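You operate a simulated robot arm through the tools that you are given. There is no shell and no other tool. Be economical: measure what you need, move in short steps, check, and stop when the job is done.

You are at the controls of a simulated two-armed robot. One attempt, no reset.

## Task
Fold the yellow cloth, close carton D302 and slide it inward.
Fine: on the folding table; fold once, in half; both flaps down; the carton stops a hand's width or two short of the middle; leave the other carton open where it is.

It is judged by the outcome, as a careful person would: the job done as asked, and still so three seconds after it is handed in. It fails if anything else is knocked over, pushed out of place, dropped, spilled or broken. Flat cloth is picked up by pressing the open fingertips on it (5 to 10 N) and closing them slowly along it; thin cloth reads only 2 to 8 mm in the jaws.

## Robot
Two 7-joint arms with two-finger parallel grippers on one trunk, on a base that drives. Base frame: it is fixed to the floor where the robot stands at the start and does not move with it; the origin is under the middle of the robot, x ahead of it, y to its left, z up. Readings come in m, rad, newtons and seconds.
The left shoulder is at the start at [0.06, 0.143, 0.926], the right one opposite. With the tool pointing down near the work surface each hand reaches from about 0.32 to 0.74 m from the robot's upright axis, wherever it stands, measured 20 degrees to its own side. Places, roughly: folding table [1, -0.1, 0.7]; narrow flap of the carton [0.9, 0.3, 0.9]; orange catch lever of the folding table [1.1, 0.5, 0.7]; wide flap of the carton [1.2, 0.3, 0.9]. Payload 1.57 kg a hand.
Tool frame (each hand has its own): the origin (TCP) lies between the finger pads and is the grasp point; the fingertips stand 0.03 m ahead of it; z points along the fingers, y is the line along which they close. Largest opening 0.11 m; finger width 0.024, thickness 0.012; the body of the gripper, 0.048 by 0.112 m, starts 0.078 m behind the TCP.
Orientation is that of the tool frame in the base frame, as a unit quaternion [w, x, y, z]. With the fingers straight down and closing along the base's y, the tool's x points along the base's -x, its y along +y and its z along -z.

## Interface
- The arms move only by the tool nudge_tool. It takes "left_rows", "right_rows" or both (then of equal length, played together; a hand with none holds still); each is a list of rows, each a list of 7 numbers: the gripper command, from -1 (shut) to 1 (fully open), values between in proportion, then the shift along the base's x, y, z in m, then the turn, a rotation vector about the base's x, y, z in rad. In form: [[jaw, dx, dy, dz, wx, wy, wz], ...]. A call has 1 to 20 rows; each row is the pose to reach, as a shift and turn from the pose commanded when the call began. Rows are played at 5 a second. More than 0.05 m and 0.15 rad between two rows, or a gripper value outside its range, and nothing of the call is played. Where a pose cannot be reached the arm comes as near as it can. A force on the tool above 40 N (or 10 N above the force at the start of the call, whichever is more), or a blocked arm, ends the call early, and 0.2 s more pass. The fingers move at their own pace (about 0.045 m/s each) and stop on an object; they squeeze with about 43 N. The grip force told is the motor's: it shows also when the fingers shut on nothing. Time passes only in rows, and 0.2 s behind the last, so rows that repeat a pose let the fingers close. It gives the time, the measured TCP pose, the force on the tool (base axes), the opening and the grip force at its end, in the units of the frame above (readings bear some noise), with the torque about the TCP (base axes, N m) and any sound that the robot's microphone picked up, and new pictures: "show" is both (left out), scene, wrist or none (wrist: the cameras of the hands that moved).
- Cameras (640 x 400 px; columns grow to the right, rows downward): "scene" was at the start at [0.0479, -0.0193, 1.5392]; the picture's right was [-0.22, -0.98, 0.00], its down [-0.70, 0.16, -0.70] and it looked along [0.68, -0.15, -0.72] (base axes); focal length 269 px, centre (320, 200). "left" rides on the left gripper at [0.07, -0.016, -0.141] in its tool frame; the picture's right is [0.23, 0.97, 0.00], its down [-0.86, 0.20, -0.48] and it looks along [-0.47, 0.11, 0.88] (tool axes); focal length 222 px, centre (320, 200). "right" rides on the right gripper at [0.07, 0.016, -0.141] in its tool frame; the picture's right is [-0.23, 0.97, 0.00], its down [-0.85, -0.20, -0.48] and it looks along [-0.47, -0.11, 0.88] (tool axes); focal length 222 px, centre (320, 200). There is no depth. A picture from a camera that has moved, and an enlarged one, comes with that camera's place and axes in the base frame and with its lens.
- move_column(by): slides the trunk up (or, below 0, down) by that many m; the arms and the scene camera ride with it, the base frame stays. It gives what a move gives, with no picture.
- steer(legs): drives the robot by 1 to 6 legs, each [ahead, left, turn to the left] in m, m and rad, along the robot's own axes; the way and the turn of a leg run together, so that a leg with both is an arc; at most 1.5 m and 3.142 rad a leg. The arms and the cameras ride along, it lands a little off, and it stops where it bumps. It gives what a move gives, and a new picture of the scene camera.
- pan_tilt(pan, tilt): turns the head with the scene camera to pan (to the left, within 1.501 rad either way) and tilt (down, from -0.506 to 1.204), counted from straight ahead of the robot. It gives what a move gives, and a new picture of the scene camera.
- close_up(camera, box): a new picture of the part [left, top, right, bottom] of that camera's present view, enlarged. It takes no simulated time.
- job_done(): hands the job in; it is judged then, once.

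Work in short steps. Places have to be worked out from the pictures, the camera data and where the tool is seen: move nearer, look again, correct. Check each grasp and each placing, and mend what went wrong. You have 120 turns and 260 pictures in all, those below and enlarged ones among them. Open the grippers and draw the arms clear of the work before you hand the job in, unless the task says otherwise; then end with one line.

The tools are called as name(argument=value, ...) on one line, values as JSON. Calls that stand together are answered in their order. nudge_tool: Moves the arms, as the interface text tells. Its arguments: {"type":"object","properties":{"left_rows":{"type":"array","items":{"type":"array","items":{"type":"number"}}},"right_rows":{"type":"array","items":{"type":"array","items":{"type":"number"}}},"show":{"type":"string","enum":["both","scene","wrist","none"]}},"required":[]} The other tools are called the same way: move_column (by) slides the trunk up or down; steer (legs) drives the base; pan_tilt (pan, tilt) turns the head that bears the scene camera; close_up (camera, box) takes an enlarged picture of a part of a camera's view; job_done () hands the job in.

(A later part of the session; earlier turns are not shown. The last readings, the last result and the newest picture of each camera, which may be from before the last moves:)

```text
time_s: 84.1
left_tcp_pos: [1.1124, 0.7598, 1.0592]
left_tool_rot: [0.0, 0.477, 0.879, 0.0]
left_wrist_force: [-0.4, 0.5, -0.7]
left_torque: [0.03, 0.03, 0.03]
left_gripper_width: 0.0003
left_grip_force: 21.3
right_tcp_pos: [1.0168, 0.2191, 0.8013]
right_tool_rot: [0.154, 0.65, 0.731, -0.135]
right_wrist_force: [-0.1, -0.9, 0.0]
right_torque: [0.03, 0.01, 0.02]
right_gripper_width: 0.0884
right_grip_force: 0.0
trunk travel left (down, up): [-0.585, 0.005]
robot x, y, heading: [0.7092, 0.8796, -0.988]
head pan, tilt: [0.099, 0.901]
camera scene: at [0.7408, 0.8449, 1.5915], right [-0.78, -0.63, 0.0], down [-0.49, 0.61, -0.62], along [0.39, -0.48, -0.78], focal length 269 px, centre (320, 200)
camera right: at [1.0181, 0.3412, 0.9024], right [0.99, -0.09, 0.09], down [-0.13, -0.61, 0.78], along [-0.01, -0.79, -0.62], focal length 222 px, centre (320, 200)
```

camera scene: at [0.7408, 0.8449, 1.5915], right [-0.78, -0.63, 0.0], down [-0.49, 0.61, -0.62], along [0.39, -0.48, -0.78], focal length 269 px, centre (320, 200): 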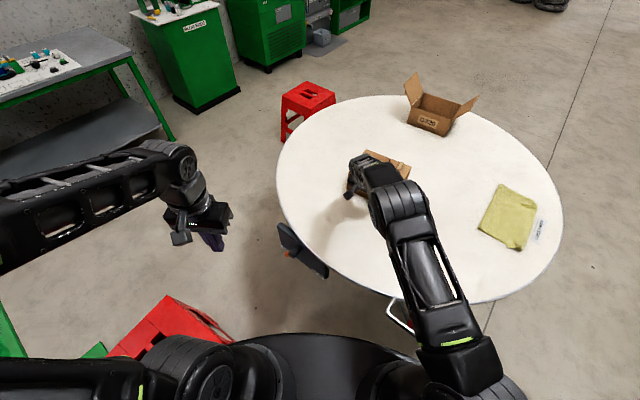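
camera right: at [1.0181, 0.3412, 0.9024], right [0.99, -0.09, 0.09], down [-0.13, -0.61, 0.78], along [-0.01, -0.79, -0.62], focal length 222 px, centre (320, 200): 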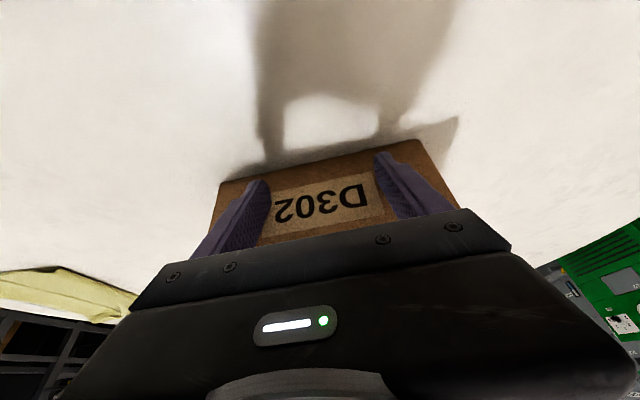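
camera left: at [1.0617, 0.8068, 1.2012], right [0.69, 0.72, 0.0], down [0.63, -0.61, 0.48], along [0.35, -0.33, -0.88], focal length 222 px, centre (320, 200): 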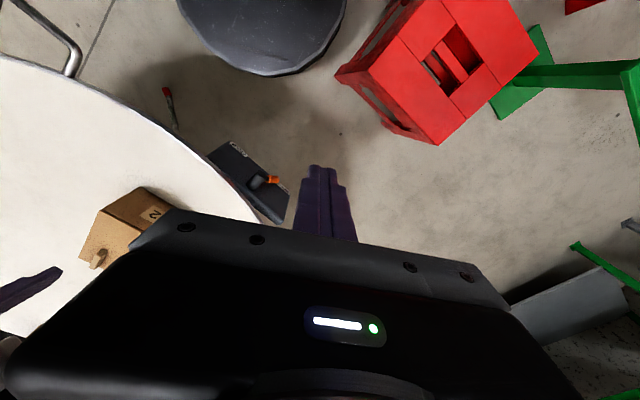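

Moved as planned. I back the right hand off, rise, and swing it aside for a clear look.

nudge_tool(right_rows=[[0.6, 0.002, 0.025, 0, 0, 0, 0], [0.6, 0.005, 0.06, 0, 0, 0, 0], [0.6, 0.006, 0.08, 0.03, 0, 0, 0], [0.6, 0.006, 0.09, 0.075, 0, 0, 0], [0.6, 0.006, 0.1, 0.12, 0, 0, 0], [0.6, 0.006, 0.11, 0.165, 0, 0, 0], [0.6, 0.0, 0.13, 0.205, 0.075, 0.027, 0.09], [0.6, -0.02, 0.16, 0.23, 0.15, 0.054, 0.18], [0.6, -0.05, 0.19, 0.24, 0.225, 0.081, 0.27], [0.6, -0.08, 0.22, 0.25, 0.303, 0.109, 0.363], [0.6, -0.115, 0.25, 0.25, 0.379, 0.136, 0.4535], [0.6, -0.15, 0.28, 0.25, 0.379, 0.136, 0.4535], [0.6, -0.18, 0.29, 0.25, 0.379, 0.136, 0.4535]], show="scene")

close_up(camera="scene", box=[330, 130, 450, 230])

```text
time_s: 86.9
left_tcp_pos: [1.1118, 0.7582, 1.0599]
left_tool_rot: [0.0, 0.477, 0.879, 0.001]
left_wrist_force: [0.4, 0.1, 0.2]
left_torque: [-0.01, -0.03, 0.01]
left_gripper_width: 0.0003
left_grip_force: 21.5
right_tcp_pos: [0.8358, 0.5061, 1.0504]
right_tool_rot: [0.007, 0.476, 0.879, -0.001]
right_wrist_force: [0.7, 0.3, 0.5]
right_torque: [-0.02, -0.01, -0.02]
right_gripper_width: 0.0879
right_grip_force: 0.0
trunk travel left (down, up): [-0.585, 0.005]
robot x, y, heading: [0.7145, 0.8832, -0.996]
head pan, tilt: [0.099, 0.901]
camera scene: at [0.7399, 0.8448, 1.5915], right [-0.78, -0.63, 0.0], down [-0.49, 0.61, -0.62], along [0.39, -0.48, -0.78], focal length 269 px, centre (320, 200)
```

scene: 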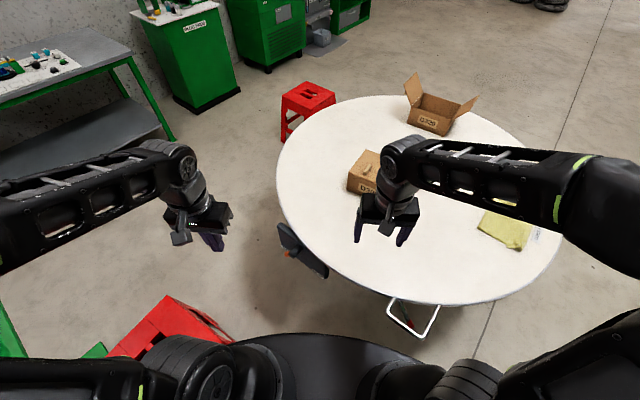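

```text
4.00 times, centred on (390, 180) of scene
camera zoom: at [0.7399, 0.8448, 1.5915], right [-0.78, -0.63, 0.0], down [-0.49, 0.61, -0.62], along [0.39, -0.48, -0.78], focal length 1075 px, centre (40, 280)
```

zoom: 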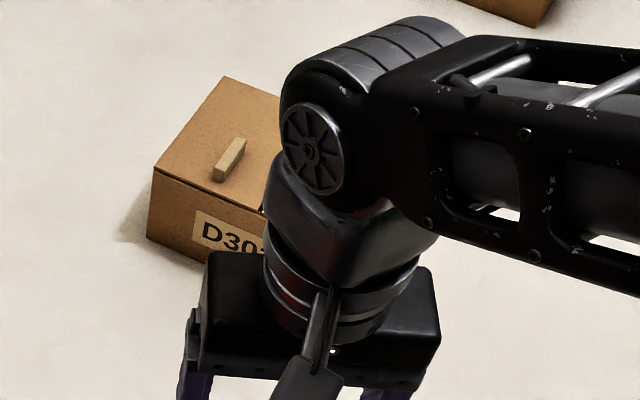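

I retrace my drive to draw the arms clear and get an open view.

steer(legs=[[0, 0, 0.15], [-0.275, -0.27, 0]])

nudge_tool(left_rows=[[0, 0, 0, 0, 0, 0, 0], [0.6, 0, 0.02, 0, 0, 0, 0], [0.6, 0, 0.04, 0, 0, 0, 0], [0.6, 0, 0.05, 0, 0, 0, 0]], right_rows=[[0.6, -0.03, -0.02, 0, 0, 0, 0], [0.6, -0.06, -0.04, 0, 0, 0, 0], [0.6, -0.09, -0.06, 0, 0, 0, 0], [0.6, -0.12, -0.08, 0, 0, 0, 0]], show="scene")

close_up(camera="scene", box=[230, 80, 510, 280])

```text
time_s: 90.0
left_tcp_pos: [0.7361, 0.8526, 1.06]
left_tool_rot: [0.0, 0.41, 0.912, 0.0]
left_wrist_force: [-0.2, -1.0, 0.1]
left_torque: [-0.02, -0.05, 0.02]
left_gripper_width: 0.0
left_grip_force: 21.7
right_tcp_pos: [0.5007, 0.5618, 1.0508]
right_tool_rot: [0.007, 0.41, 0.912, 0.0]
right_wrist_force: [-0.5, -0.4, 0.4]
right_torque: [0.02, -0.03, -0.01]
right_gripper_width: 0.088
right_grip_force: 0.1
trunk travel left (down, up): [-0.585, 0.005]
robot x, y, heading: [0.3248, 0.9143, -0.843]
head pan, tilt: [0.099, 0.901]
camera scene: at [0.355, 0.8822, 1.5915], right [-0.68, -0.74, 0.0], down [-0.58, 0.53, -0.62], along [0.46, -0.42, -0.78], focal length 269 px, centre (320, 200)
```

scene: 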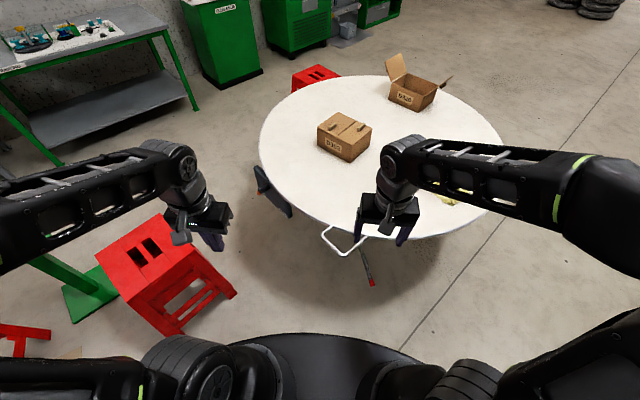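

```text
time_s: 91.0
left_tcp_pos: [0.7371, 0.903, 1.058]
left_tool_rot: [0.0, 0.41, 0.912, 0.0]
left_wrist_force: [-0.1, 0.3, -1.1]
left_torque: [0.0, 0.01, -0.01]
left_gripper_width: 0.0839
left_grip_force: 0.0
right_tcp_pos: [0.3805, 0.4818, 1.049]
right_tool_rot: [0.007, 0.41, 0.912, -0.001]
right_wrist_force: [0.0, -0.1, 0.3]
right_torque: [-0.02, 0.0, 0.0]
right_gripper_width: 0.088
right_grip_force: 0.1
trunk travel left (down, up): [-0.585, 0.005]
robot x, y, heading: [0.3199, 0.914, -0.843]
head pan, tilt: [0.099, 0.901]
camera scene: at [0.3555, 0.8823, 1.5915], right [-0.68, -0.74, 0.0], down [-0.58, 0.53, -0.62], along [0.46, -0.42, -0.78], focal length 269 px, centre (320, 200)
```

scene: 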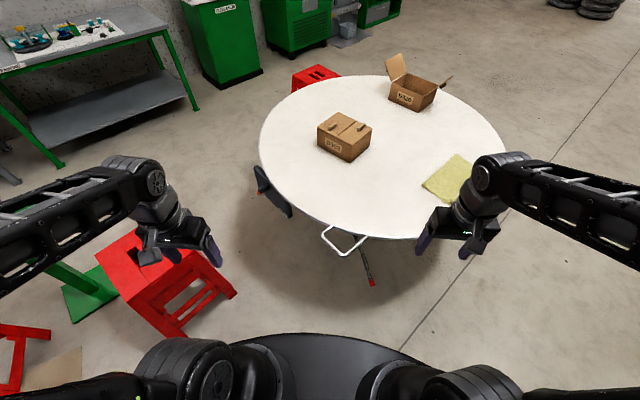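

```text
2.00 times, centred on (370, 180) of scene
camera zoom: at [0.3555, 0.8823, 1.5915], right [-0.68, -0.74, 0.0], down [-0.58, 0.53, -0.62], along [0.46, -0.42, -0.78], focal length 537 px, centre (220, 240)
```

zoom: 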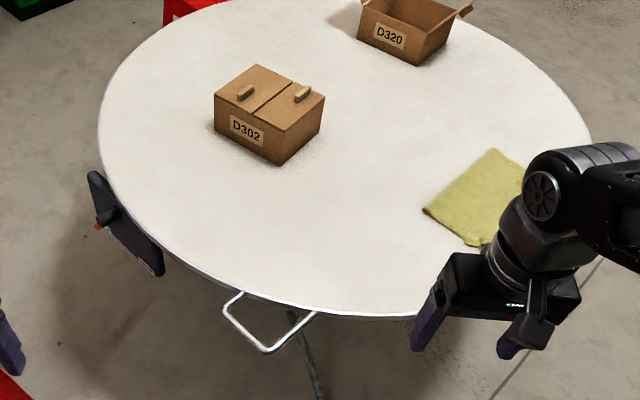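

Carton: centre ≈(1.03, 0.11), its face ~0.11 m short of the middle, both flaps down. I go back round to the front to inspect the cloth once more.

steer(legs=[[0, 0, 0.84], [-0.4, 0, 0], [0, -0.97, 0]])

pan_tilt(pan=0.0, tilt=0.9)

close_up(camera="scene", box=[260, 140, 380, 240])

```text
time_s: 100.3
left_tcp_pos: [0.2062, 0.2554, 1.0583]
left_tool_rot: [0.001, 0.005, 1.0, 0.0]
left_wrist_force: [0.1, -0.2, 0.2]
left_torque: [0.02, 0.01, -0.01]
left_gripper_width: 0.0882
left_grip_force: 0.1
right_tcp_pos: [0.2811, -0.2927, 1.0492]
right_tool_rot: [0.007, 0.004, 1.0, 0.003]
right_wrist_force: [0.3, -1.1, -0.1]
right_torque: [0.01, 0.0, 0.01]
right_gripper_width: 0.0881
right_grip_force: 0.1
trunk travel left (down, up): [-0.585, 0.005]
robot x, y, heading: [-0.08, -0.0455, -0.007]
head pan, tilt: [0.099, 0.901]
camera scene: at [-0.035, -0.043, 1.5915], right [0.09, -1.0, 0.0], down [-0.78, -0.07, -0.62], along [0.62, 0.06, -0.78], focal length 269 px, centre (320, 200)
```

scene: 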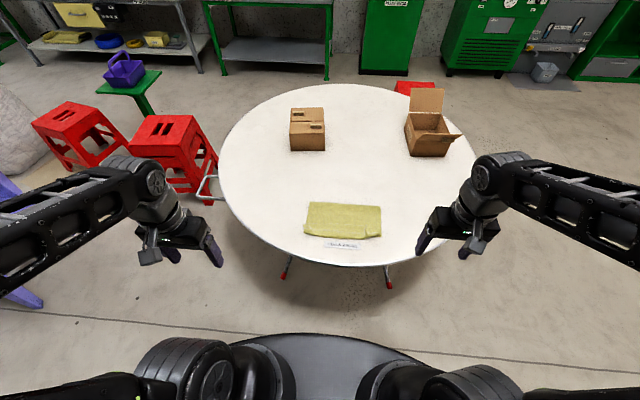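

```text
time_s: 100.9
left_tcp_pos: [0.2068, 0.2543, 1.0596]
left_tool_rot: [-0.001, 0.004, 1.0, 0.001]
left_wrist_force: [-1.0, -0.4, -0.4]
left_torque: [0.0, 0.0, 0.01]
left_gripper_width: 0.0883
left_grip_force: 0.2
right_tcp_pos: [0.2809, -0.2913, 1.0491]
right_tool_rot: [0.007, 0.005, 1.0, 0.002]
right_wrist_force: [-0.2, -0.7, -0.9]
right_torque: [0.01, -0.02, 0.01]
right_gripper_width: 0.0879
right_grip_force: 0.2
trunk travel left (down, up): [-0.585, 0.005]
robot x, y, heading: [-0.0783, -0.0489, -0.006]
head pan, tilt: [0.0, 0.901]
camera scene: at [-0.0347, -0.0498, 1.5915], right [-0.01, -1.0, 0.0], down [-0.78, 0.01, -0.62], along [0.62, 0.0, -0.78], focal length 269 px, centre (320, 200)
```

scene: 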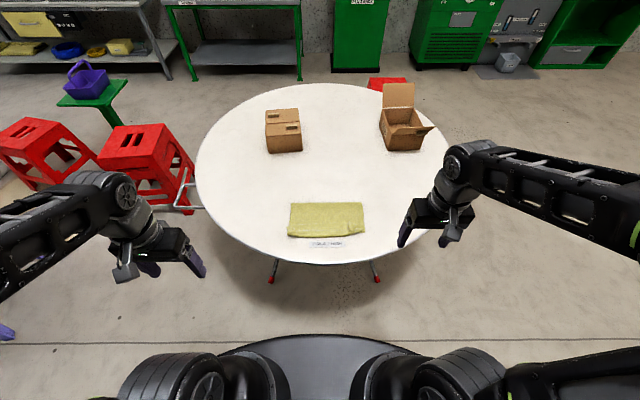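

```text
4.00 times, centred on (320, 190) of scene
camera zoom: at [-0.0347, -0.0498, 1.5915], right [-0.01, -1.0, 0.0], down [-0.78, 0.01, -0.62], along [0.62, 0.0, -0.78], focal length 1075 px, centre (320, 240)
```

zoom: 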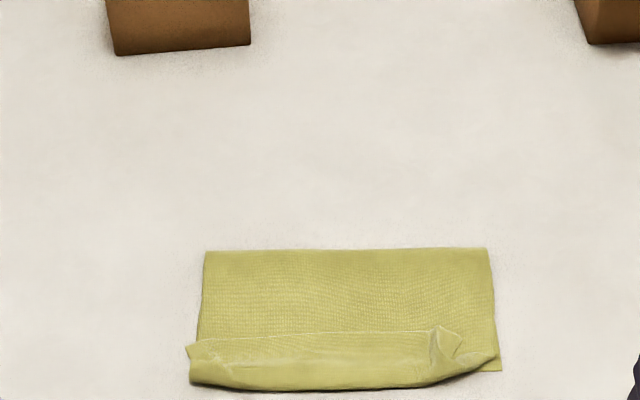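

The close-up shows a fault: the free margin flipped back as a 5 cm hem on top, so it's effectively folded twice. I'll mend it: re-grip at the hem's free edge (x≈0.525) with almost no margin, reopen the fold, and lay it again. First I drive ahead a bit.

steer(legs=[[0.14, -0.01, 0]])

nudge_tool(left_rows=[[0, 0.03, -0.03, 0, 0, 0.05, 0], [-0.3, 0.06, -0.06, -0.02, 0, 0.1, 0], [-0.3, 0.09, -0.09, -0.04, 0, 0.15, 0], [-0.3, 0.11, -0.12, -0.07, 0, 0.2, 0], [-0.3, 0.13, -0.15, -0.1, 0, 0.25, 0], [-0.3, 0.15, -0.18, -0.13, 0, 0.3, 0], [-0.3, 0.168, -0.204, -0.16, 0, 0.3, 0], [-0.3, 0.168, -0.204, -0.2, 0, 0.3, 0]], right_rows=[[0, 0.02, 0.02, 0, 0, 0.05, 0], [-0.3, 0.04, 0.04, -0.02, 0, 0.1, 0], [-0.3, 0.06, 0.06, -0.04, 0, 0.15, 0], [-0.3, 0.07, 0.08, -0.07, 0, 0.2, 0], [-0.3, 0.08, 0.1, -0.1, 0, 0.25, 0], [-0.3, 0.09, 0.12, -0.13, 0, 0.3, 0], [-0.3, 0.096, 0.14, -0.16, 0, 0.3, 0], [-0.3, 0.096, 0.14, -0.2, 0, 0.3, 0]])

```text
time_s: 102.3
left_tcp_pos: [0.3487, 0.2445, 1.0583]
left_tool_rot: [-0.001, 0.003, 1.0, 0.001]
left_wrist_force: [-0.4, 0.1, -0.4]
left_torque: [0.02, 0.01, -0.02]
left_gripper_width: 0.0882
left_grip_force: 0.0
right_tcp_pos: [0.4248, -0.3001, 1.049]
right_tool_rot: [0.007, 0.003, 1.0, 0.003]
right_wrist_force: [-0.4, -0.2, -0.6]
right_torque: [0.0, 0.03, 0.0]
right_gripper_width: 0.0879
right_grip_force: 0.0
trunk travel left (down, up): [-0.585, 0.005]
robot x, y, heading: [0.0623, -0.0565, -0.005]
head pan, tilt: [0.0, 0.901]
camera scene: at [0.1086, -0.0607, 1.5914], right [-0.01, -1.0, 0.0], down [-0.78, 0.0, -0.62], along [0.62, 0.0, -0.78], focal length 269 px, centre (320, 200)
```

scene: 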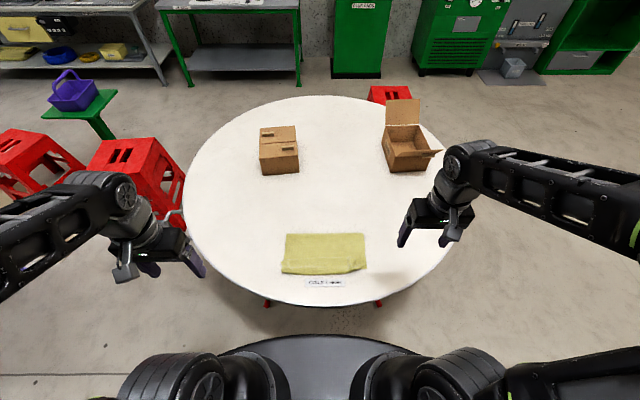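

```text
time_s: 104.1
left_tcp_pos: [0.5148, 0.0416, 0.8604]
left_tool_rot: [-0.15, 0.003, 0.989, 0.0]
left_wrist_force: [-0.1, 0.2, 0.2]
left_torque: [0.01, 0.01, -0.03]
left_gripper_width: 0.0383
left_grip_force: 0.1
right_tcp_pos: [0.5212, -0.1619, 0.85]
right_tool_rot: [-0.142, 0.003, 0.99, 0.003]
right_wrist_force: [0.8, -0.2, 1.3]
right_torque: [0.0, 0.04, -0.02]
right_gripper_width: 0.0387
right_grip_force: 0.0
trunk travel left (down, up): [-0.585, 0.005]
robot x, y, heading: [0.0593, -0.0594, -0.007]
head pan, tilt: [0.0, 0.901]
camera scene: at [0.108, -0.0605, 1.5915], right [-0.01, -1.0, 0.0], down [-0.78, 0.0, -0.62], along [0.62, 0.0, -0.78], focal length 269 px, centre (320, 200)
camera right: at [0.4943, -0.145, 1.0057], right [0.23, 0.97, -0.06], down [0.95, -0.21, 0.22], along [0.2, -0.11, -0.97], focal length 222 px, centre (320, 200)
camera left: at [0.4913, 0.0255, 1.0161], right [-0.21, 0.97, 0.07], down [0.96, 0.19, 0.2], along [0.19, 0.11, -0.98], focal length 222 px, centre (320, 200)
```

scene: 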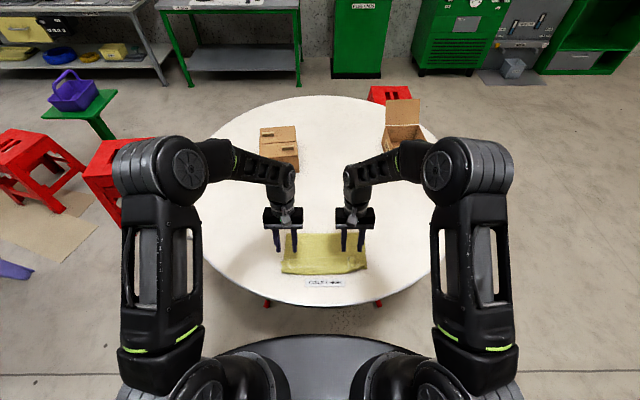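
right: 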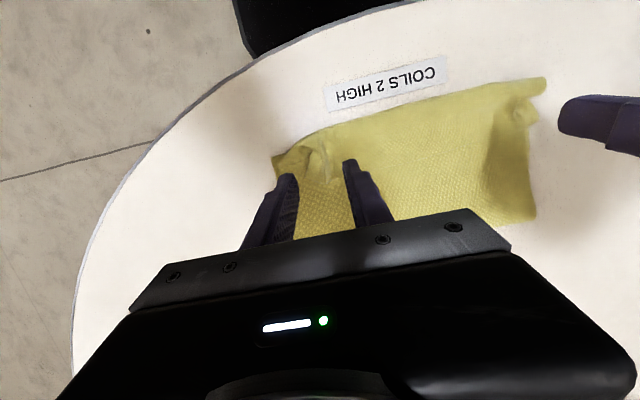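
left: 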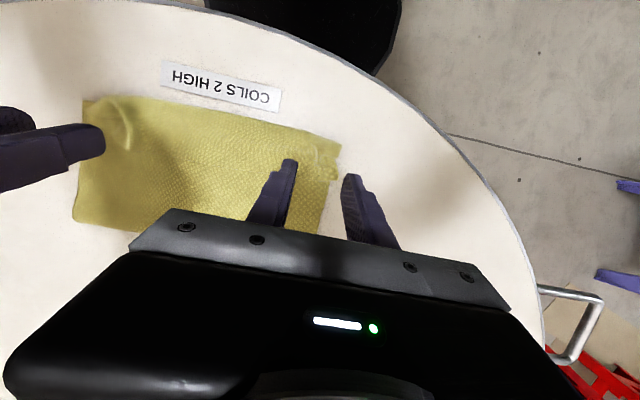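

Both hands hover over the hem. I zoom in on both wrist views to see the free edge.

close_up(camera="left", box=[160, 80, 400, 230])

close_up(camera="right", box=[240, 60, 560, 260])

```text
2.67 times, centred on (280, 155) of left
camera zoom: at [0.4913, 0.0255, 1.0161], right [-0.21, 0.97, 0.07], down [0.96, 0.19, 0.2], along [0.19, 0.11, -0.98], focal length 592 px, centre (427, 320)
```

zoom: 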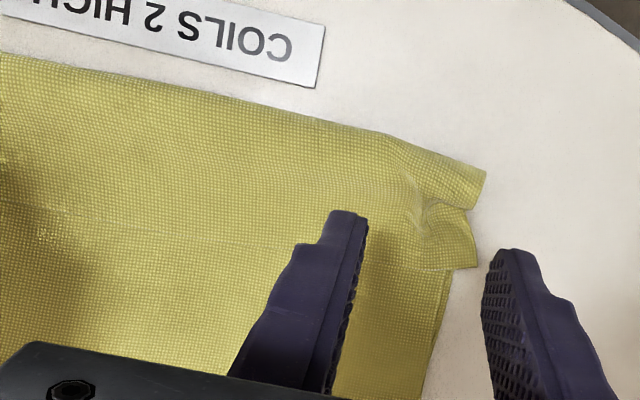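

```text
2.00 times, centred on (400, 160) of right
camera zoom: at [0.4943, -0.145, 1.0057], right [0.23, 0.97, -0.06], down [0.95, -0.21, 0.22], along [0.2, -0.11, -0.97], focal length 444 px, centre (160, 280)
```

zoom: 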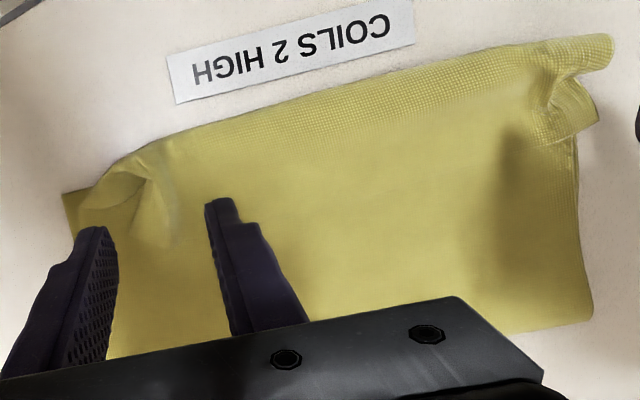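

The free edge lies at x≈0.517 (left) and ≈0.522 (right). I set the contact line ~7 mm inside it and lower carefully.

nudge_tool(left_rows=[[-0.3, -0.007, 0, -0.03, 0, 0, 0], [-0.3, -0.007, 0, -0.06, 0, 0, 0], [-0.3, -0.007, 0, -0.072, 0, 0, 0], [-0.3, -0.007, 0, -0.076, 0, 0, 0], [-0.3, -0.007, 0, -0.079, 0, 0, 0]], right_rows=[[-0.3, -0.007, 0, -0.03, 0, 0, 0], [-0.3, -0.007, 0, -0.05, 0, 0, 0], [-0.3, -0.007, 0, -0.062, 0, 0, 0], [-0.3, -0.007, 0, -0.066, 0, 0, 0], [-0.3, -0.007, 0, -0.069, 0, 0, 0]], show="wrist")

```text
time_s: 105.3
left_tcp_pos: [0.5087, 0.0424, 0.7789]
left_tool_rot: [-0.15, 0.003, 0.989, 0.0]
left_wrist_force: [0.2, 0.6, 0.1]
left_torque: [-0.02, 0.01, 0.0]
left_gripper_width: 0.0385
left_grip_force: 0.0
right_tcp_pos: [0.512, -0.1615, 0.7797]
right_tool_rot: [-0.143, 0.004, 0.99, 0.003]
right_wrist_force: [-0.2, 1.2, 0.1]
right_torque: [0.01, -0.04, -0.01]
right_gripper_width: 0.0385
right_grip_force: 0.1
trunk travel left (down, up): [-0.585, 0.005]
robot x, y, heading: [0.0624, -0.0594, -0.003]
head pan, tilt: [0.0, 0.901]
camera right: at [0.484, -0.1455, 0.9352], right [0.22, 0.97, -0.06], down [0.95, -0.21, 0.22], along [0.2, -0.11, -0.97], focal length 222 px, centre (320, 200)
camera left: at [0.484, 0.0254, 0.936], right [-0.21, 0.98, 0.07], down [0.96, 0.19, 0.2], along [0.19, 0.11, -0.98], focal length 222 px, centre (320, 200)
```

right: 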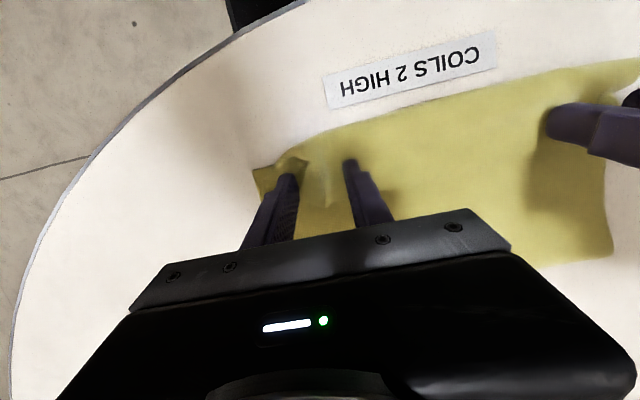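
left: 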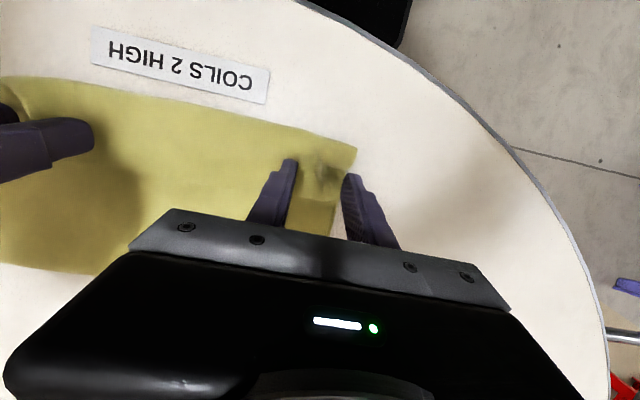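

No contact yet. I shift the left hand 8 mm inward and feel down in 1 mm steps.

nudge_tool(left_rows=[[-0.3, 0, -0.008, 0, 0, 0, 0], [-0.3, 0, -0.008, -0.002, 0, 0, 0], [-0.3, 0, -0.008, -0.003, 0, 0, 0], [-0.3, 0, -0.008, -0.004, 0, 0, 0]], right_rows=[[-0.3, 0, 0.004, 0, 0, 0, 0], [-0.3, 0, 0.004, -0.002, 0, 0, 0], [-0.3, 0, 0.004, -0.003, 0, 0, 0], [-0.3, 0, 0.004, -0.004, 0, 0, 0]], show="none")

close_up(camera="left", box=[200, 100, 440, 250])

close_up(camera="right", box=[200, 100, 440, 250])

```text
time_s: 106.3
left_tcp_pos: [0.5094, 0.0333, 0.7753]
left_tool_rot: [-0.15, 0.003, 0.989, 0.0]
left_wrist_force: [-0.6, -0.3, 0.2]
left_torque: [0.02, 0.01, 0.02]
left_gripper_width: 0.0386
left_grip_force: 0.4
right_tcp_pos: [0.5113, -0.1568, 0.7761]
right_tool_rot: [-0.143, 0.003, 0.99, 0.002]
right_wrist_force: [-0.7, 0.8, -0.3]
right_torque: [0.0, 0.02, -0.01]
right_gripper_width: 0.0384
right_grip_force: 0.0
trunk travel left (down, up): [-0.585, 0.005]
robot x, y, heading: [0.0643, -0.0568, -0.006]
head pan, tilt: [0.0, 0.901]
```

```text
2.67 times, centred on (320, 175) of left
camera zoom: at [0.4847, 0.0161, 0.9319], right [-0.21, 0.98, 0.07], down [0.96, 0.19, 0.2], along [0.19, 0.11, -0.98], focal length 592 px, centre (320, 267)
```

zoom: 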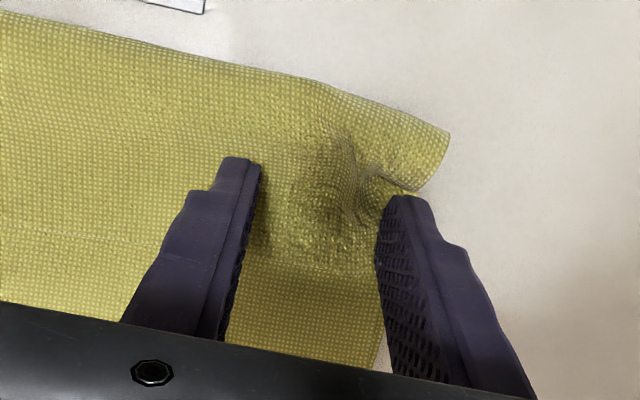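

```text
2.67 times, centred on (320, 175) of right
camera zoom: at [0.4839, -0.1407, 0.9318], right [0.22, 0.97, -0.06], down [0.95, -0.21, 0.22], along [0.2, -0.11, -0.97], focal length 592 px, centre (320, 267)
```

zoom: 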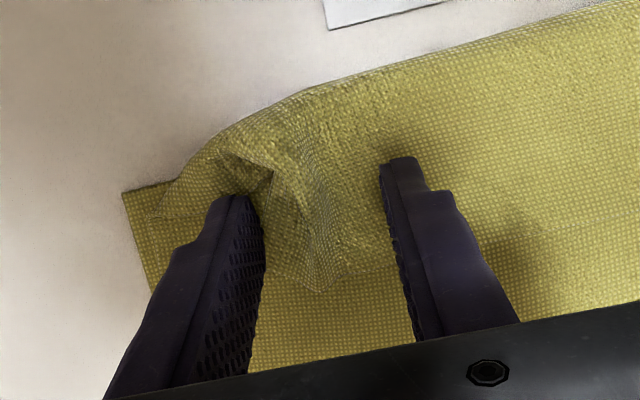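

Alignment is right: contact line just inside the free edge on both sides. A few more millimetres down.

nudge_tool(left_rows=[[-0.3, 0, 0, -0.001, 0, 0, 0], [-0.3, 0, 0, -0.002, 0, 0, 0], [-0.3, 0, 0, -0.003, 0, 0, 0]], right_rows=[[-0.3, 0, 0, -0.001, 0, 0, 0], [-0.3, 0, 0, -0.002, 0, 0, 0], [-0.3, 0, 0, -0.003, 0, 0, 0]], show="none")

```text
time_s: 107.1
left_tcp_pos: [0.5083, 0.0329, 0.7749]
left_tool_rot: [-0.149, 0.003, 0.989, 0.0]
left_wrist_force: [1.5, -0.7, 19.1]
left_torque: [0.3, -0.13, -0.01]
left_gripper_width: 0.0383
left_grip_force: 0.0
right_tcp_pos: [0.512, -0.1562, 0.7736]
right_tool_rot: [-0.142, 0.004, 0.99, 0.002]
right_wrist_force: [1.8, 0.8, 11.4]
right_torque: [-0.1, -0.09, 0.04]
right_gripper_width: 0.0384
right_grip_force: 0.1
trunk travel left (down, up): [-0.585, 0.005]
robot x, y, heading: [0.0637, -0.061, -0.003]
head pan, tilt: [0.0, 0.901]
```

Contact: left 19 N, right 11 N. I ease the left to ~8 N and close slowly.

nudge_tool(left_rows=[[-0.3, 0, 0, 0.0012, 0, 0, 0], [-0.4, 0, 0, 0.0012, 0, 0, 0], [-0.5, 0, 0, 0.0012, 0, 0, 0], [-0.6, 0, 0, 0.0012, 0, 0, 0], [-0.7, 0, 0, 0.0012, 0, 0, 0], [-0.8, 0, 0, 0.0012, 0, 0, 0], [-0.9, 0, 0, 0.0012, 0, 0, 0], [-1, 0, 0, 0.0012, 0, 0, 0], [-1, 0, 0, 0.0012, 0, 0, 0], [-1, 0, 0, 0.0012, 0, 0, 0]], right_rows=[[-0.3, 0, 0, 0.0003, 0, 0, 0], [-0.4, 0, 0, 0.0003, 0, 0, 0], [-0.5, 0, 0, 0.0003, 0, 0, 0], [-0.6, 0, 0, 0.0003, 0, 0, 0], [-0.7, 0, 0, 0.0003, 0, 0, 0], [-0.8, 0, 0, 0.0003, 0, 0, 0], [-0.9, 0, 0, 0.0003, 0, 0, 0], [-1, 0, 0, 0.0003, 0, 0, 0], [-1, 0, 0, 0.0003, 0, 0, 0], [-1, 0, 0, 0.0003, 0, 0, 0]], show="none")

nudge_tool(left_rows=[[-1, 0, 0, 0.01, 0, 0, 0], [-1, 0, 0, 0.025, 0, 0, 0], [-1, 0, 0, 0.04, 0, 0, 0]], right_rows=[[-1, 0, 0, 0.01, 0, 0, 0], [-1, 0, 0, 0.025, 0, 0, 0], [-1, 0, 0, 0.04, 0, 0, 0]])

```text
time_s: 109.3
left_tcp_pos: [0.5096, 0.033, 0.7753]
left_tool_rot: [-0.149, 0.003, 0.989, -0.002]
left_wrist_force: [-0.1, -13.6, 6.2]
left_torque: [-0.47, -0.02, 0.05]
left_gripper_width: 0.0029
left_grip_force: 24.4
right_tcp_pos: [0.5104, -0.1581, 0.7737]
right_tool_rot: [-0.142, 0.003, 0.99, 0.003]
right_wrist_force: [-0.9, 10.7, 20.0]
right_torque: [0.31, 0.01, 0.02]
right_gripper_width: 0.0043
right_grip_force: 25.2
trunk travel left (down, up): [-0.585, 0.005]
robot x, y, heading: [0.0629, -0.0584, -0.007]
head pan, tilt: [0.0, 0.901]
```

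```text
time_s: 110.1
left_tcp_pos: [0.5087, 0.0336, 0.8147]
left_tool_rot: [-0.149, 0.003, 0.989, 0.0]
left_wrist_force: [0.8, -15.4, 0.7]
left_torque: [-0.54, -0.03, 0.05]
left_gripper_width: 0.003
left_grip_force: 24.6
right_tcp_pos: [0.5123, -0.1568, 0.8153]
right_tool_rot: [-0.143, 0.002, 0.99, 0.002]
right_wrist_force: [-1.8, 15.7, -0.6]
right_torque: [0.51, 0.03, 0.06]
right_gripper_width: 0.0046
right_grip_force: 25.2
trunk travel left (down, up): [-0.585, 0.005]
robot x, y, heading: [0.0612, -0.0588, -0.006]
head pan, tilt: [0.0, 0.901]
camera scene: at [0.1063, -0.0605, 1.5914], right [-0.01, -1.0, 0.0], down [-0.78, 0.0, -0.62], along [0.62, 0.0, -0.78], focal length 269 px, centre (320, 200)
camera right: at [0.4835, -0.141, 0.9694], right [0.22, 0.97, -0.06], down [0.95, -0.21, 0.22], along [0.2, -0.11, -0.97], focal length 222 px, centre (320, 200)
camera left: at [0.4841, 0.0172, 0.9706], right [-0.21, 0.98, 0.06], down [0.96, 0.19, 0.2], along [0.19, 0.11, -0.98], focal length 222 px, centre (320, 200)
```

scene: 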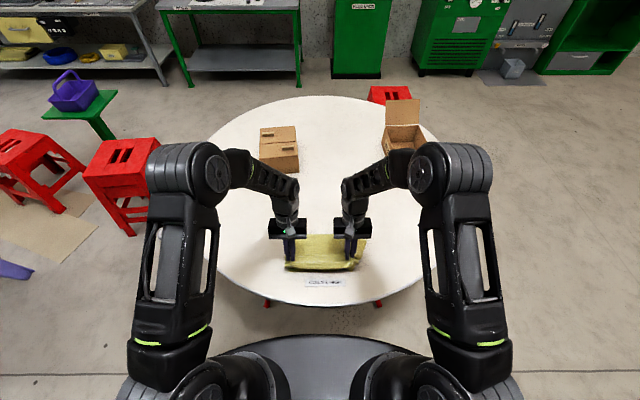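
right: 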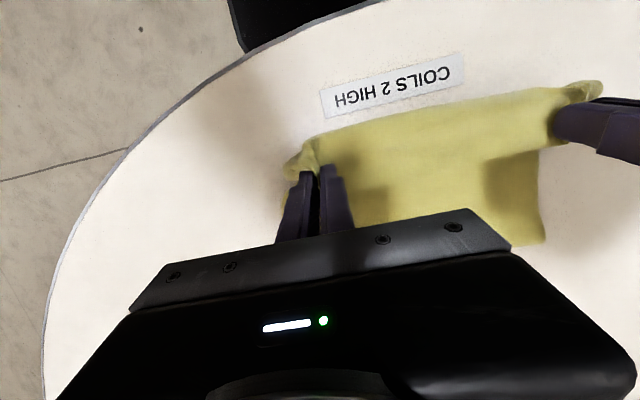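
left: 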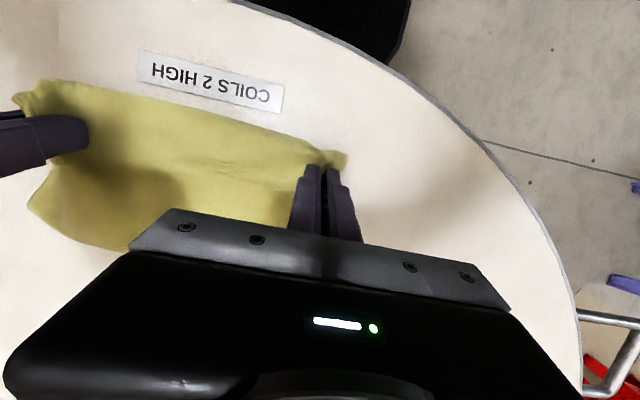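

Gripped (3 and 4.6 mm). I lift and carry forward to see whether only the top layer comes along.

nudge_tool(left_rows=[[-1, 0.01, -0.002, 0.03, 0, -0.05, 0], [-1, 0.03, -0.003, 0.06, 0, -0.1, 0], [-1, 0.06, -0.003, 0.085, 0, -0.15, 0], [-1, 0.09, -0.003, 0.1, 0, -0.2, 0], [-1, 0.12, -0.003, 0.105, 0, -0.25, 0]], right_rows=[[-1, 0.01, 0.002, 0.03, 0, -0.05, 0], [-1, 0.03, 0.003, 0.06, 0, -0.1, 0], [-1, 0.06, 0.003, 0.085, 0, -0.15, 0], [-1, 0.09, 0.003, 0.1, 0, -0.2, 0], [-1, 0.12, 0.003, 0.105, 0, -0.25, 0]])

close_up(camera="scene", box=[250, 190, 400, 310])

```text
time_s: 111.3
left_tcp_pos: [0.627, 0.0309, 0.9185]
left_tool_rot: [-0.025, 0.003, 1.0, 0.002]
left_wrist_force: [-0.5, -4.0, 0.2]
left_torque: [-0.11, 0.01, -0.04]
left_gripper_width: 0.0022
left_grip_force: 23.5
right_tcp_pos: [0.6332, -0.1519, 0.9214]
right_tool_rot: [-0.019, 0.004, 1.0, 0.002]
right_wrist_force: [-0.7, 4.7, -0.8]
right_torque: [0.13, 0.03, 0.02]
right_gripper_width: 0.0043
right_grip_force: 25.1
trunk travel left (down, up): [-0.585, 0.005]
robot x, y, heading: [0.0621, -0.0545, -0.003]
head pan, tilt: [0.0, 0.901]
camera scene: at [0.1078, -0.0606, 1.5914], right [-0.01, -1.0, 0.0], down [-0.78, 0.0, -0.62], along [0.62, 0.0, -0.78], focal length 269 px, centre (320, 200)
camera right: at [0.5674, -0.1362, 1.0647], right [0.23, 0.97, -0.01], down [0.87, -0.21, 0.45], along [0.43, -0.11, -0.9], focal length 222 px, centre (320, 200)
camera left: at [0.5651, 0.013, 1.0631], right [-0.22, 0.98, 0.01], down [0.88, 0.19, 0.43], along [0.42, 0.11, -0.9], focal length 222 px, centre (320, 200)
```

scene: 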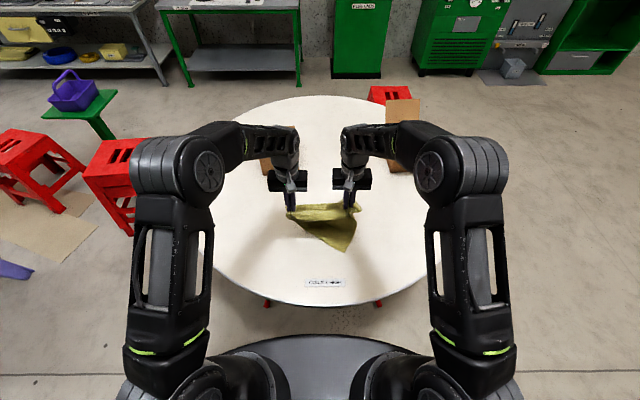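
right: 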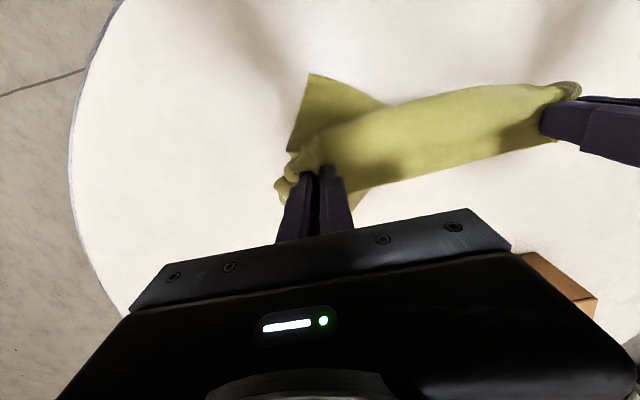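
left: 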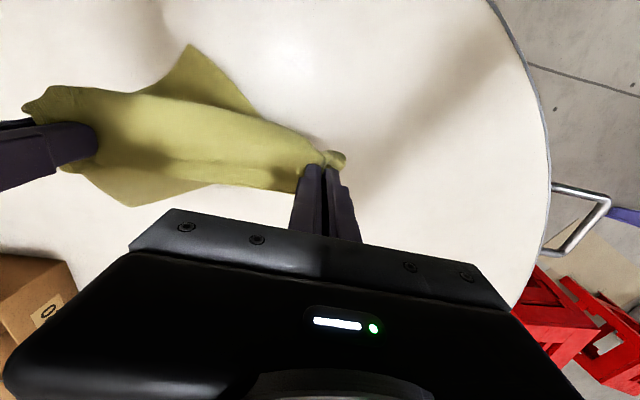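

```text
3.33 times, centred on (325, 250) of scene
camera zoom: at [0.1078, -0.0606, 1.5914], right [-0.01, -1.0, 0.0], down [-0.78, 0.0, -0.62], along [0.62, 0.0, -0.78], focal length 896 px, centre (303, 33)
```

zoom: 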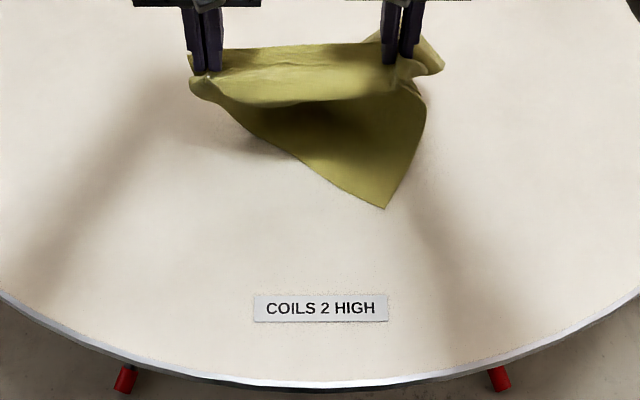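

The lower layer came up with the left hand too. To recover, I lay the cloth out again in the gripper's natural direction: hands forward and down, so it trails flat toward me, then I'll open and sort the corners.

nudge_tool(left_rows=[[-1, 0.03, 0, -0.01, 0, -0.06, 0], [-1, 0.06, 0, -0.03, 0, -0.12, 0], [-1, 0.09, 0, -0.055, 0, -0.18, 0], [-1, 0.12, 0, -0.08, 0, -0.24, 0], [-1, 0.14, 0, -0.105, 0, -0.3, 0], [-1, 0.16, 0, -0.125, 0, -0.3, 0], [-1, 0.17, 0, -0.138, 0, -0.3, 0]], right_rows=[[-1, 0.03, 0, -0.01, 0, -0.06, 0], [-1, 0.06, 0, -0.03, 0, -0.12, 0], [-1, 0.09, 0, -0.055, 0, -0.18, 0], [-1, 0.12, 0, -0.08, 0, -0.24, 0], [-1, 0.14, 0, -0.105, 0, -0.3, 0], [-1, 0.16, 0, -0.125, 0, -0.3, 0], [-1, 0.17, 0, -0.14, 0, -0.3, 0]])

close_up(camera="scene", box=[240, 150, 400, 290])

```text
time_s: 112.9
left_tcp_pos: [0.8, 0.0296, 0.7832]
left_tool_rot: [0.126, 0.002, 0.992, 0.001]
left_wrist_force: [0.6, -4.4, -0.1]
left_torque: [-0.13, -0.04, -0.05]
left_gripper_width: 0.0021
left_grip_force: 24.0
right_tcp_pos: [0.801, -0.1542, 0.7799]
right_tool_rot: [0.133, 0.003, 0.991, 0.003]
right_wrist_force: [0.4, 5.4, 6.4]
right_torque: [0.12, 0.03, 0.07]
right_gripper_width: 0.0043
right_grip_force: 24.7
trunk travel left (down, up): [-0.585, 0.005]
robot x, y, heading: [0.0632, -0.0621, -0.002]
head pan, tilt: [0.0, 0.901]
camera scene: at [0.1058, -0.0604, 1.5918], right [-0.01, -1.0, 0.0], down [-0.78, 0.0, -0.62], along [0.62, 0.0, -0.78], focal length 269 px, centre (320, 200)
camera right: at [0.6965, -0.1377, 0.8978], right [0.22, 0.97, 0.07], down [0.7, -0.21, 0.69], along [0.68, -0.11, -0.72], focal length 222 px, centre (320, 200)
camera left: at [0.6975, 0.0126, 0.9024], right [-0.21, 0.98, -0.06], down [0.71, 0.19, 0.68], along [0.67, 0.11, -0.73], focal length 222 px, centre (320, 200)
```

scene: 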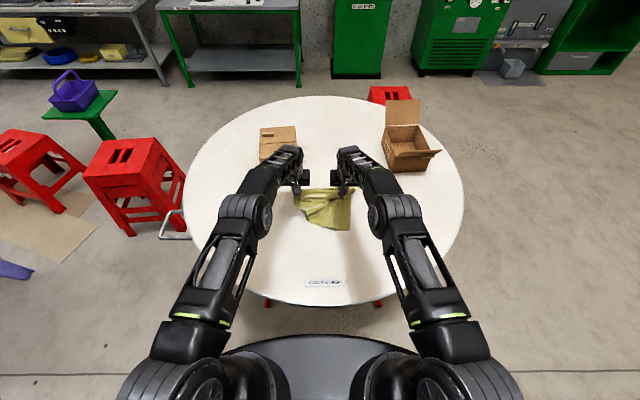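
right: 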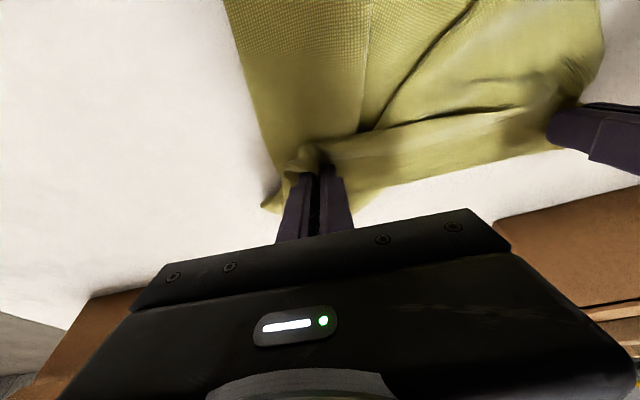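
left: 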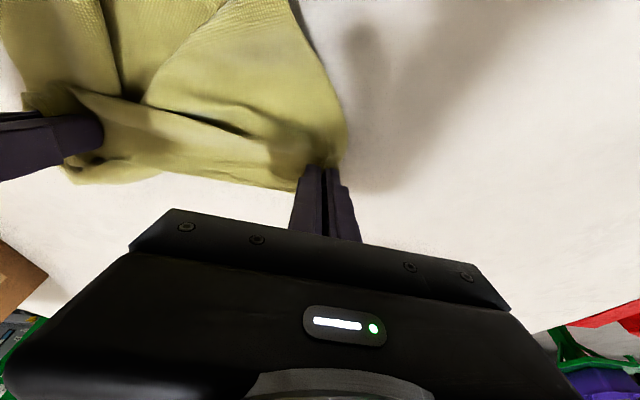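

```text
2.86 times, centred on (320, 220) of scene
camera zoom: at [0.1058, -0.0604, 1.5918], right [-0.01, -1.0, 0.0], down [-0.78, 0.0, -0.62], along [0.62, 0.0, -0.78], focal length 768 px, centre (320, 143)
```

zoom: 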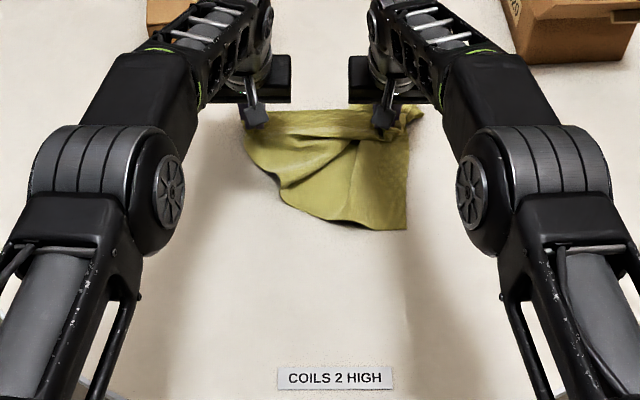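

I open both jaws, rise and retract to see how the cloth lies.

nudge_tool(left_rows=[[-0.8, 0, 0, 0, 0, 0, 0], [-0.5, 0, 0, 0, 0, 0, 0], [-0.4, 0, 0, 0.01, 0, 0, 0], [-0.4, 0, 0, 0.05, 0, 0, 0], [-0.4, -0.02, 0.02, 0.09, 0, 0.05, 0], [-0.4, -0.06, 0.04, 0.11, 0, 0.1, 0], [-0.4, -0.1, 0.06, 0.13, 0, 0.15, 0], [-0.4, -0.14, 0.08, 0.15, 0, 0.2, 0], [-0.4, -0.18, 0.1, 0.17, 0, 0.25, 0], [-0.4, -0.22, 0.12, 0.18, 0, 0.25, 0], [-0.4, -0.26, 0.14, 0.19, 0, 0.25, 0]], right_rows=[[-0.8, 0, 0, 0, 0, 0, 0], [-0.5, 0, 0, 0, 0, 0, 0], [-0.4, 0, 0, 0.01, 0, 0, 0], [-0.4, 0, 0, 0.05, 0, 0, 0], [-0.4, -0.02, -0.02, 0.09, 0, 0.05, 0], [-0.4, -0.06, -0.04, 0.11, 0, 0.1, 0], [-0.4, -0.1, -0.06, 0.13, 0, 0.15, 0], [-0.4, -0.14, -0.08, 0.15, 0, 0.2, 0], [-0.4, -0.18, -0.1, 0.17, 0, 0.25, 0], [-0.4, -0.22, -0.12, 0.18, 0, 0.25, 0], [-0.4, -0.26, -0.14, 0.19, 0, 0.25, 0]], show="scene")

close_up(camera="scene", box=[260, 150, 390, 250])

```text
time_s: 115.3
left_tcp_pos: [0.5361, 0.168, 0.9705]
left_tool_rot: [0.0, 0.004, 1.0, 0.0]
left_wrist_force: [0.1, 0.3, -0.5]
left_torque: [-0.03, -0.04, 0.0]
left_gripper_width: 0.033
left_grip_force: 0.2
right_tcp_pos: [0.5403, -0.2975, 0.9726]
right_tool_rot: [0.008, 0.004, 1.0, 0.002]
right_wrist_force: [-1.1, 0.4, -0.8]
right_torque: [0.0, -0.04, -0.01]
right_gripper_width: 0.0329
right_grip_force: 0.1
trunk travel left (down, up): [-0.585, 0.005]
robot x, y, heading: [0.0635, -0.0606, -0.004]
head pan, tilt: [0.0, 0.901]
camera scene: at [0.1043, -0.0605, 1.5916], right [-0.01, -1.0, 0.0], down [-0.78, 0.0, -0.62], along [0.62, 0.0, -0.78], focal length 269 px, centre (320, 200)
```

scene: 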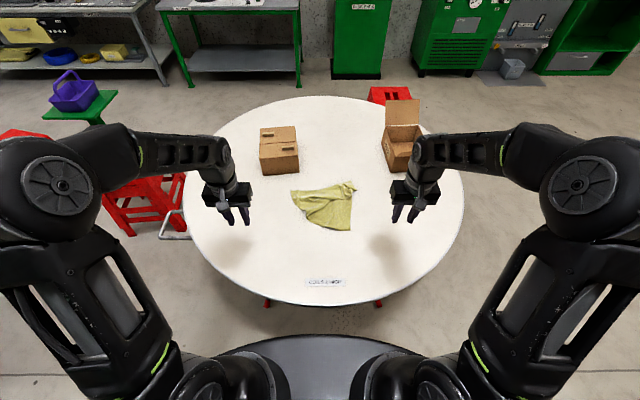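

```text
4.00 times, centred on (325, 200) of scene
camera zoom: at [0.1043, -0.0605, 1.5916], right [-0.01, -1.0, 0.0], down [-0.78, 0.0, -0.62], along [0.62, 0.0, -0.78], focal length 1075 px, centre (300, 200)
```

zoom: 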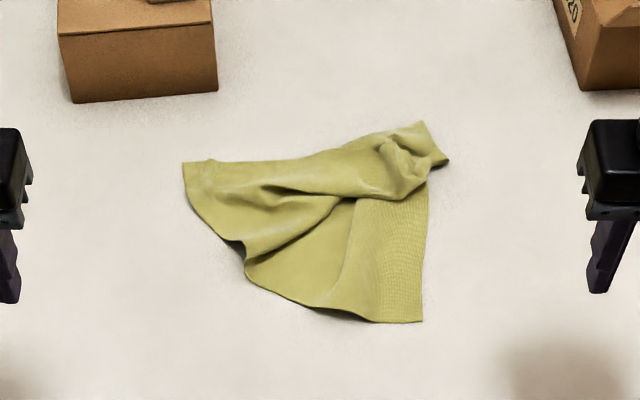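

I view the heap from both wrist cameras.

close_up(camera="left", box=[0, 20, 400, 270])

close_up(camera="right", box=[240, 20, 640, 270])

```text
1.60 times, centred on (200, 145) of left
camera zoom: at [0.4667, 0.1519, 1.113], right [-0.22, 0.98, 0.0], down [0.86, 0.19, 0.48], along [0.47, 0.11, -0.88], focal length 355 px, centre (512, 288)
```

zoom: 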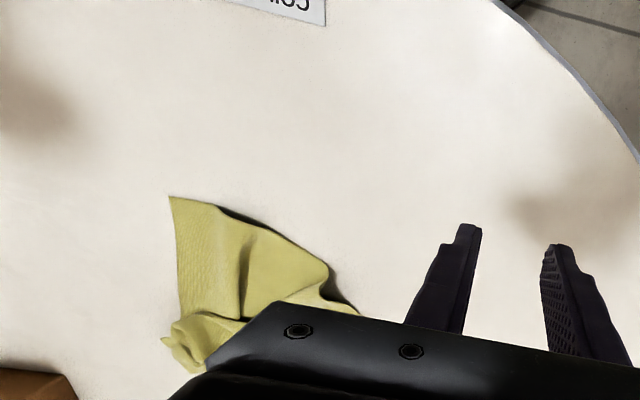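

```text
1.60 times, centred on (440, 145) of right
camera zoom: at [0.4682, -0.2818, 1.1134], right [0.23, 0.97, 0.01], down [0.85, -0.21, 0.49], along [0.48, -0.11, -0.87], focal length 355 px, centre (128, 288)
```

zoom: 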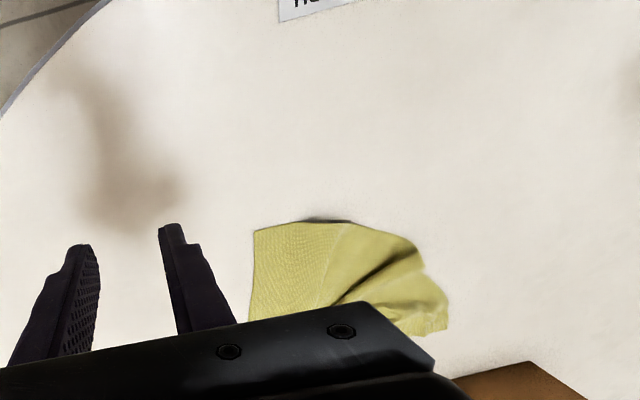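

close_up(camera="scene", box=[285, 175, 365, 235])

```text
6.67 times, centred on (325, 205) of scene
camera zoom: at [0.1043, -0.0605, 1.5916], right [-0.01, -1.0, 0.0], down [-0.78, 0.0, -0.62], along [0.62, 0.0, -0.78], focal length 1791 px, centre (287, 167)
```

zoom: 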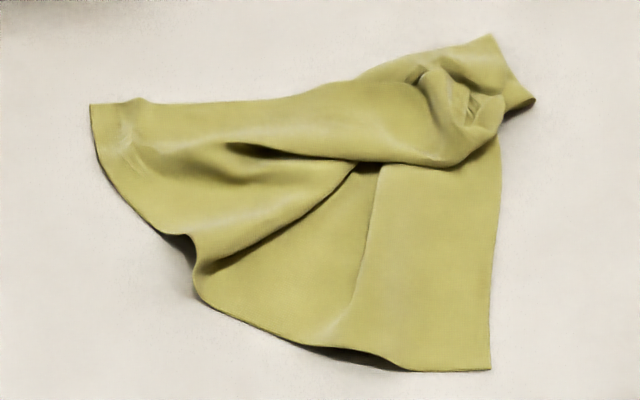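

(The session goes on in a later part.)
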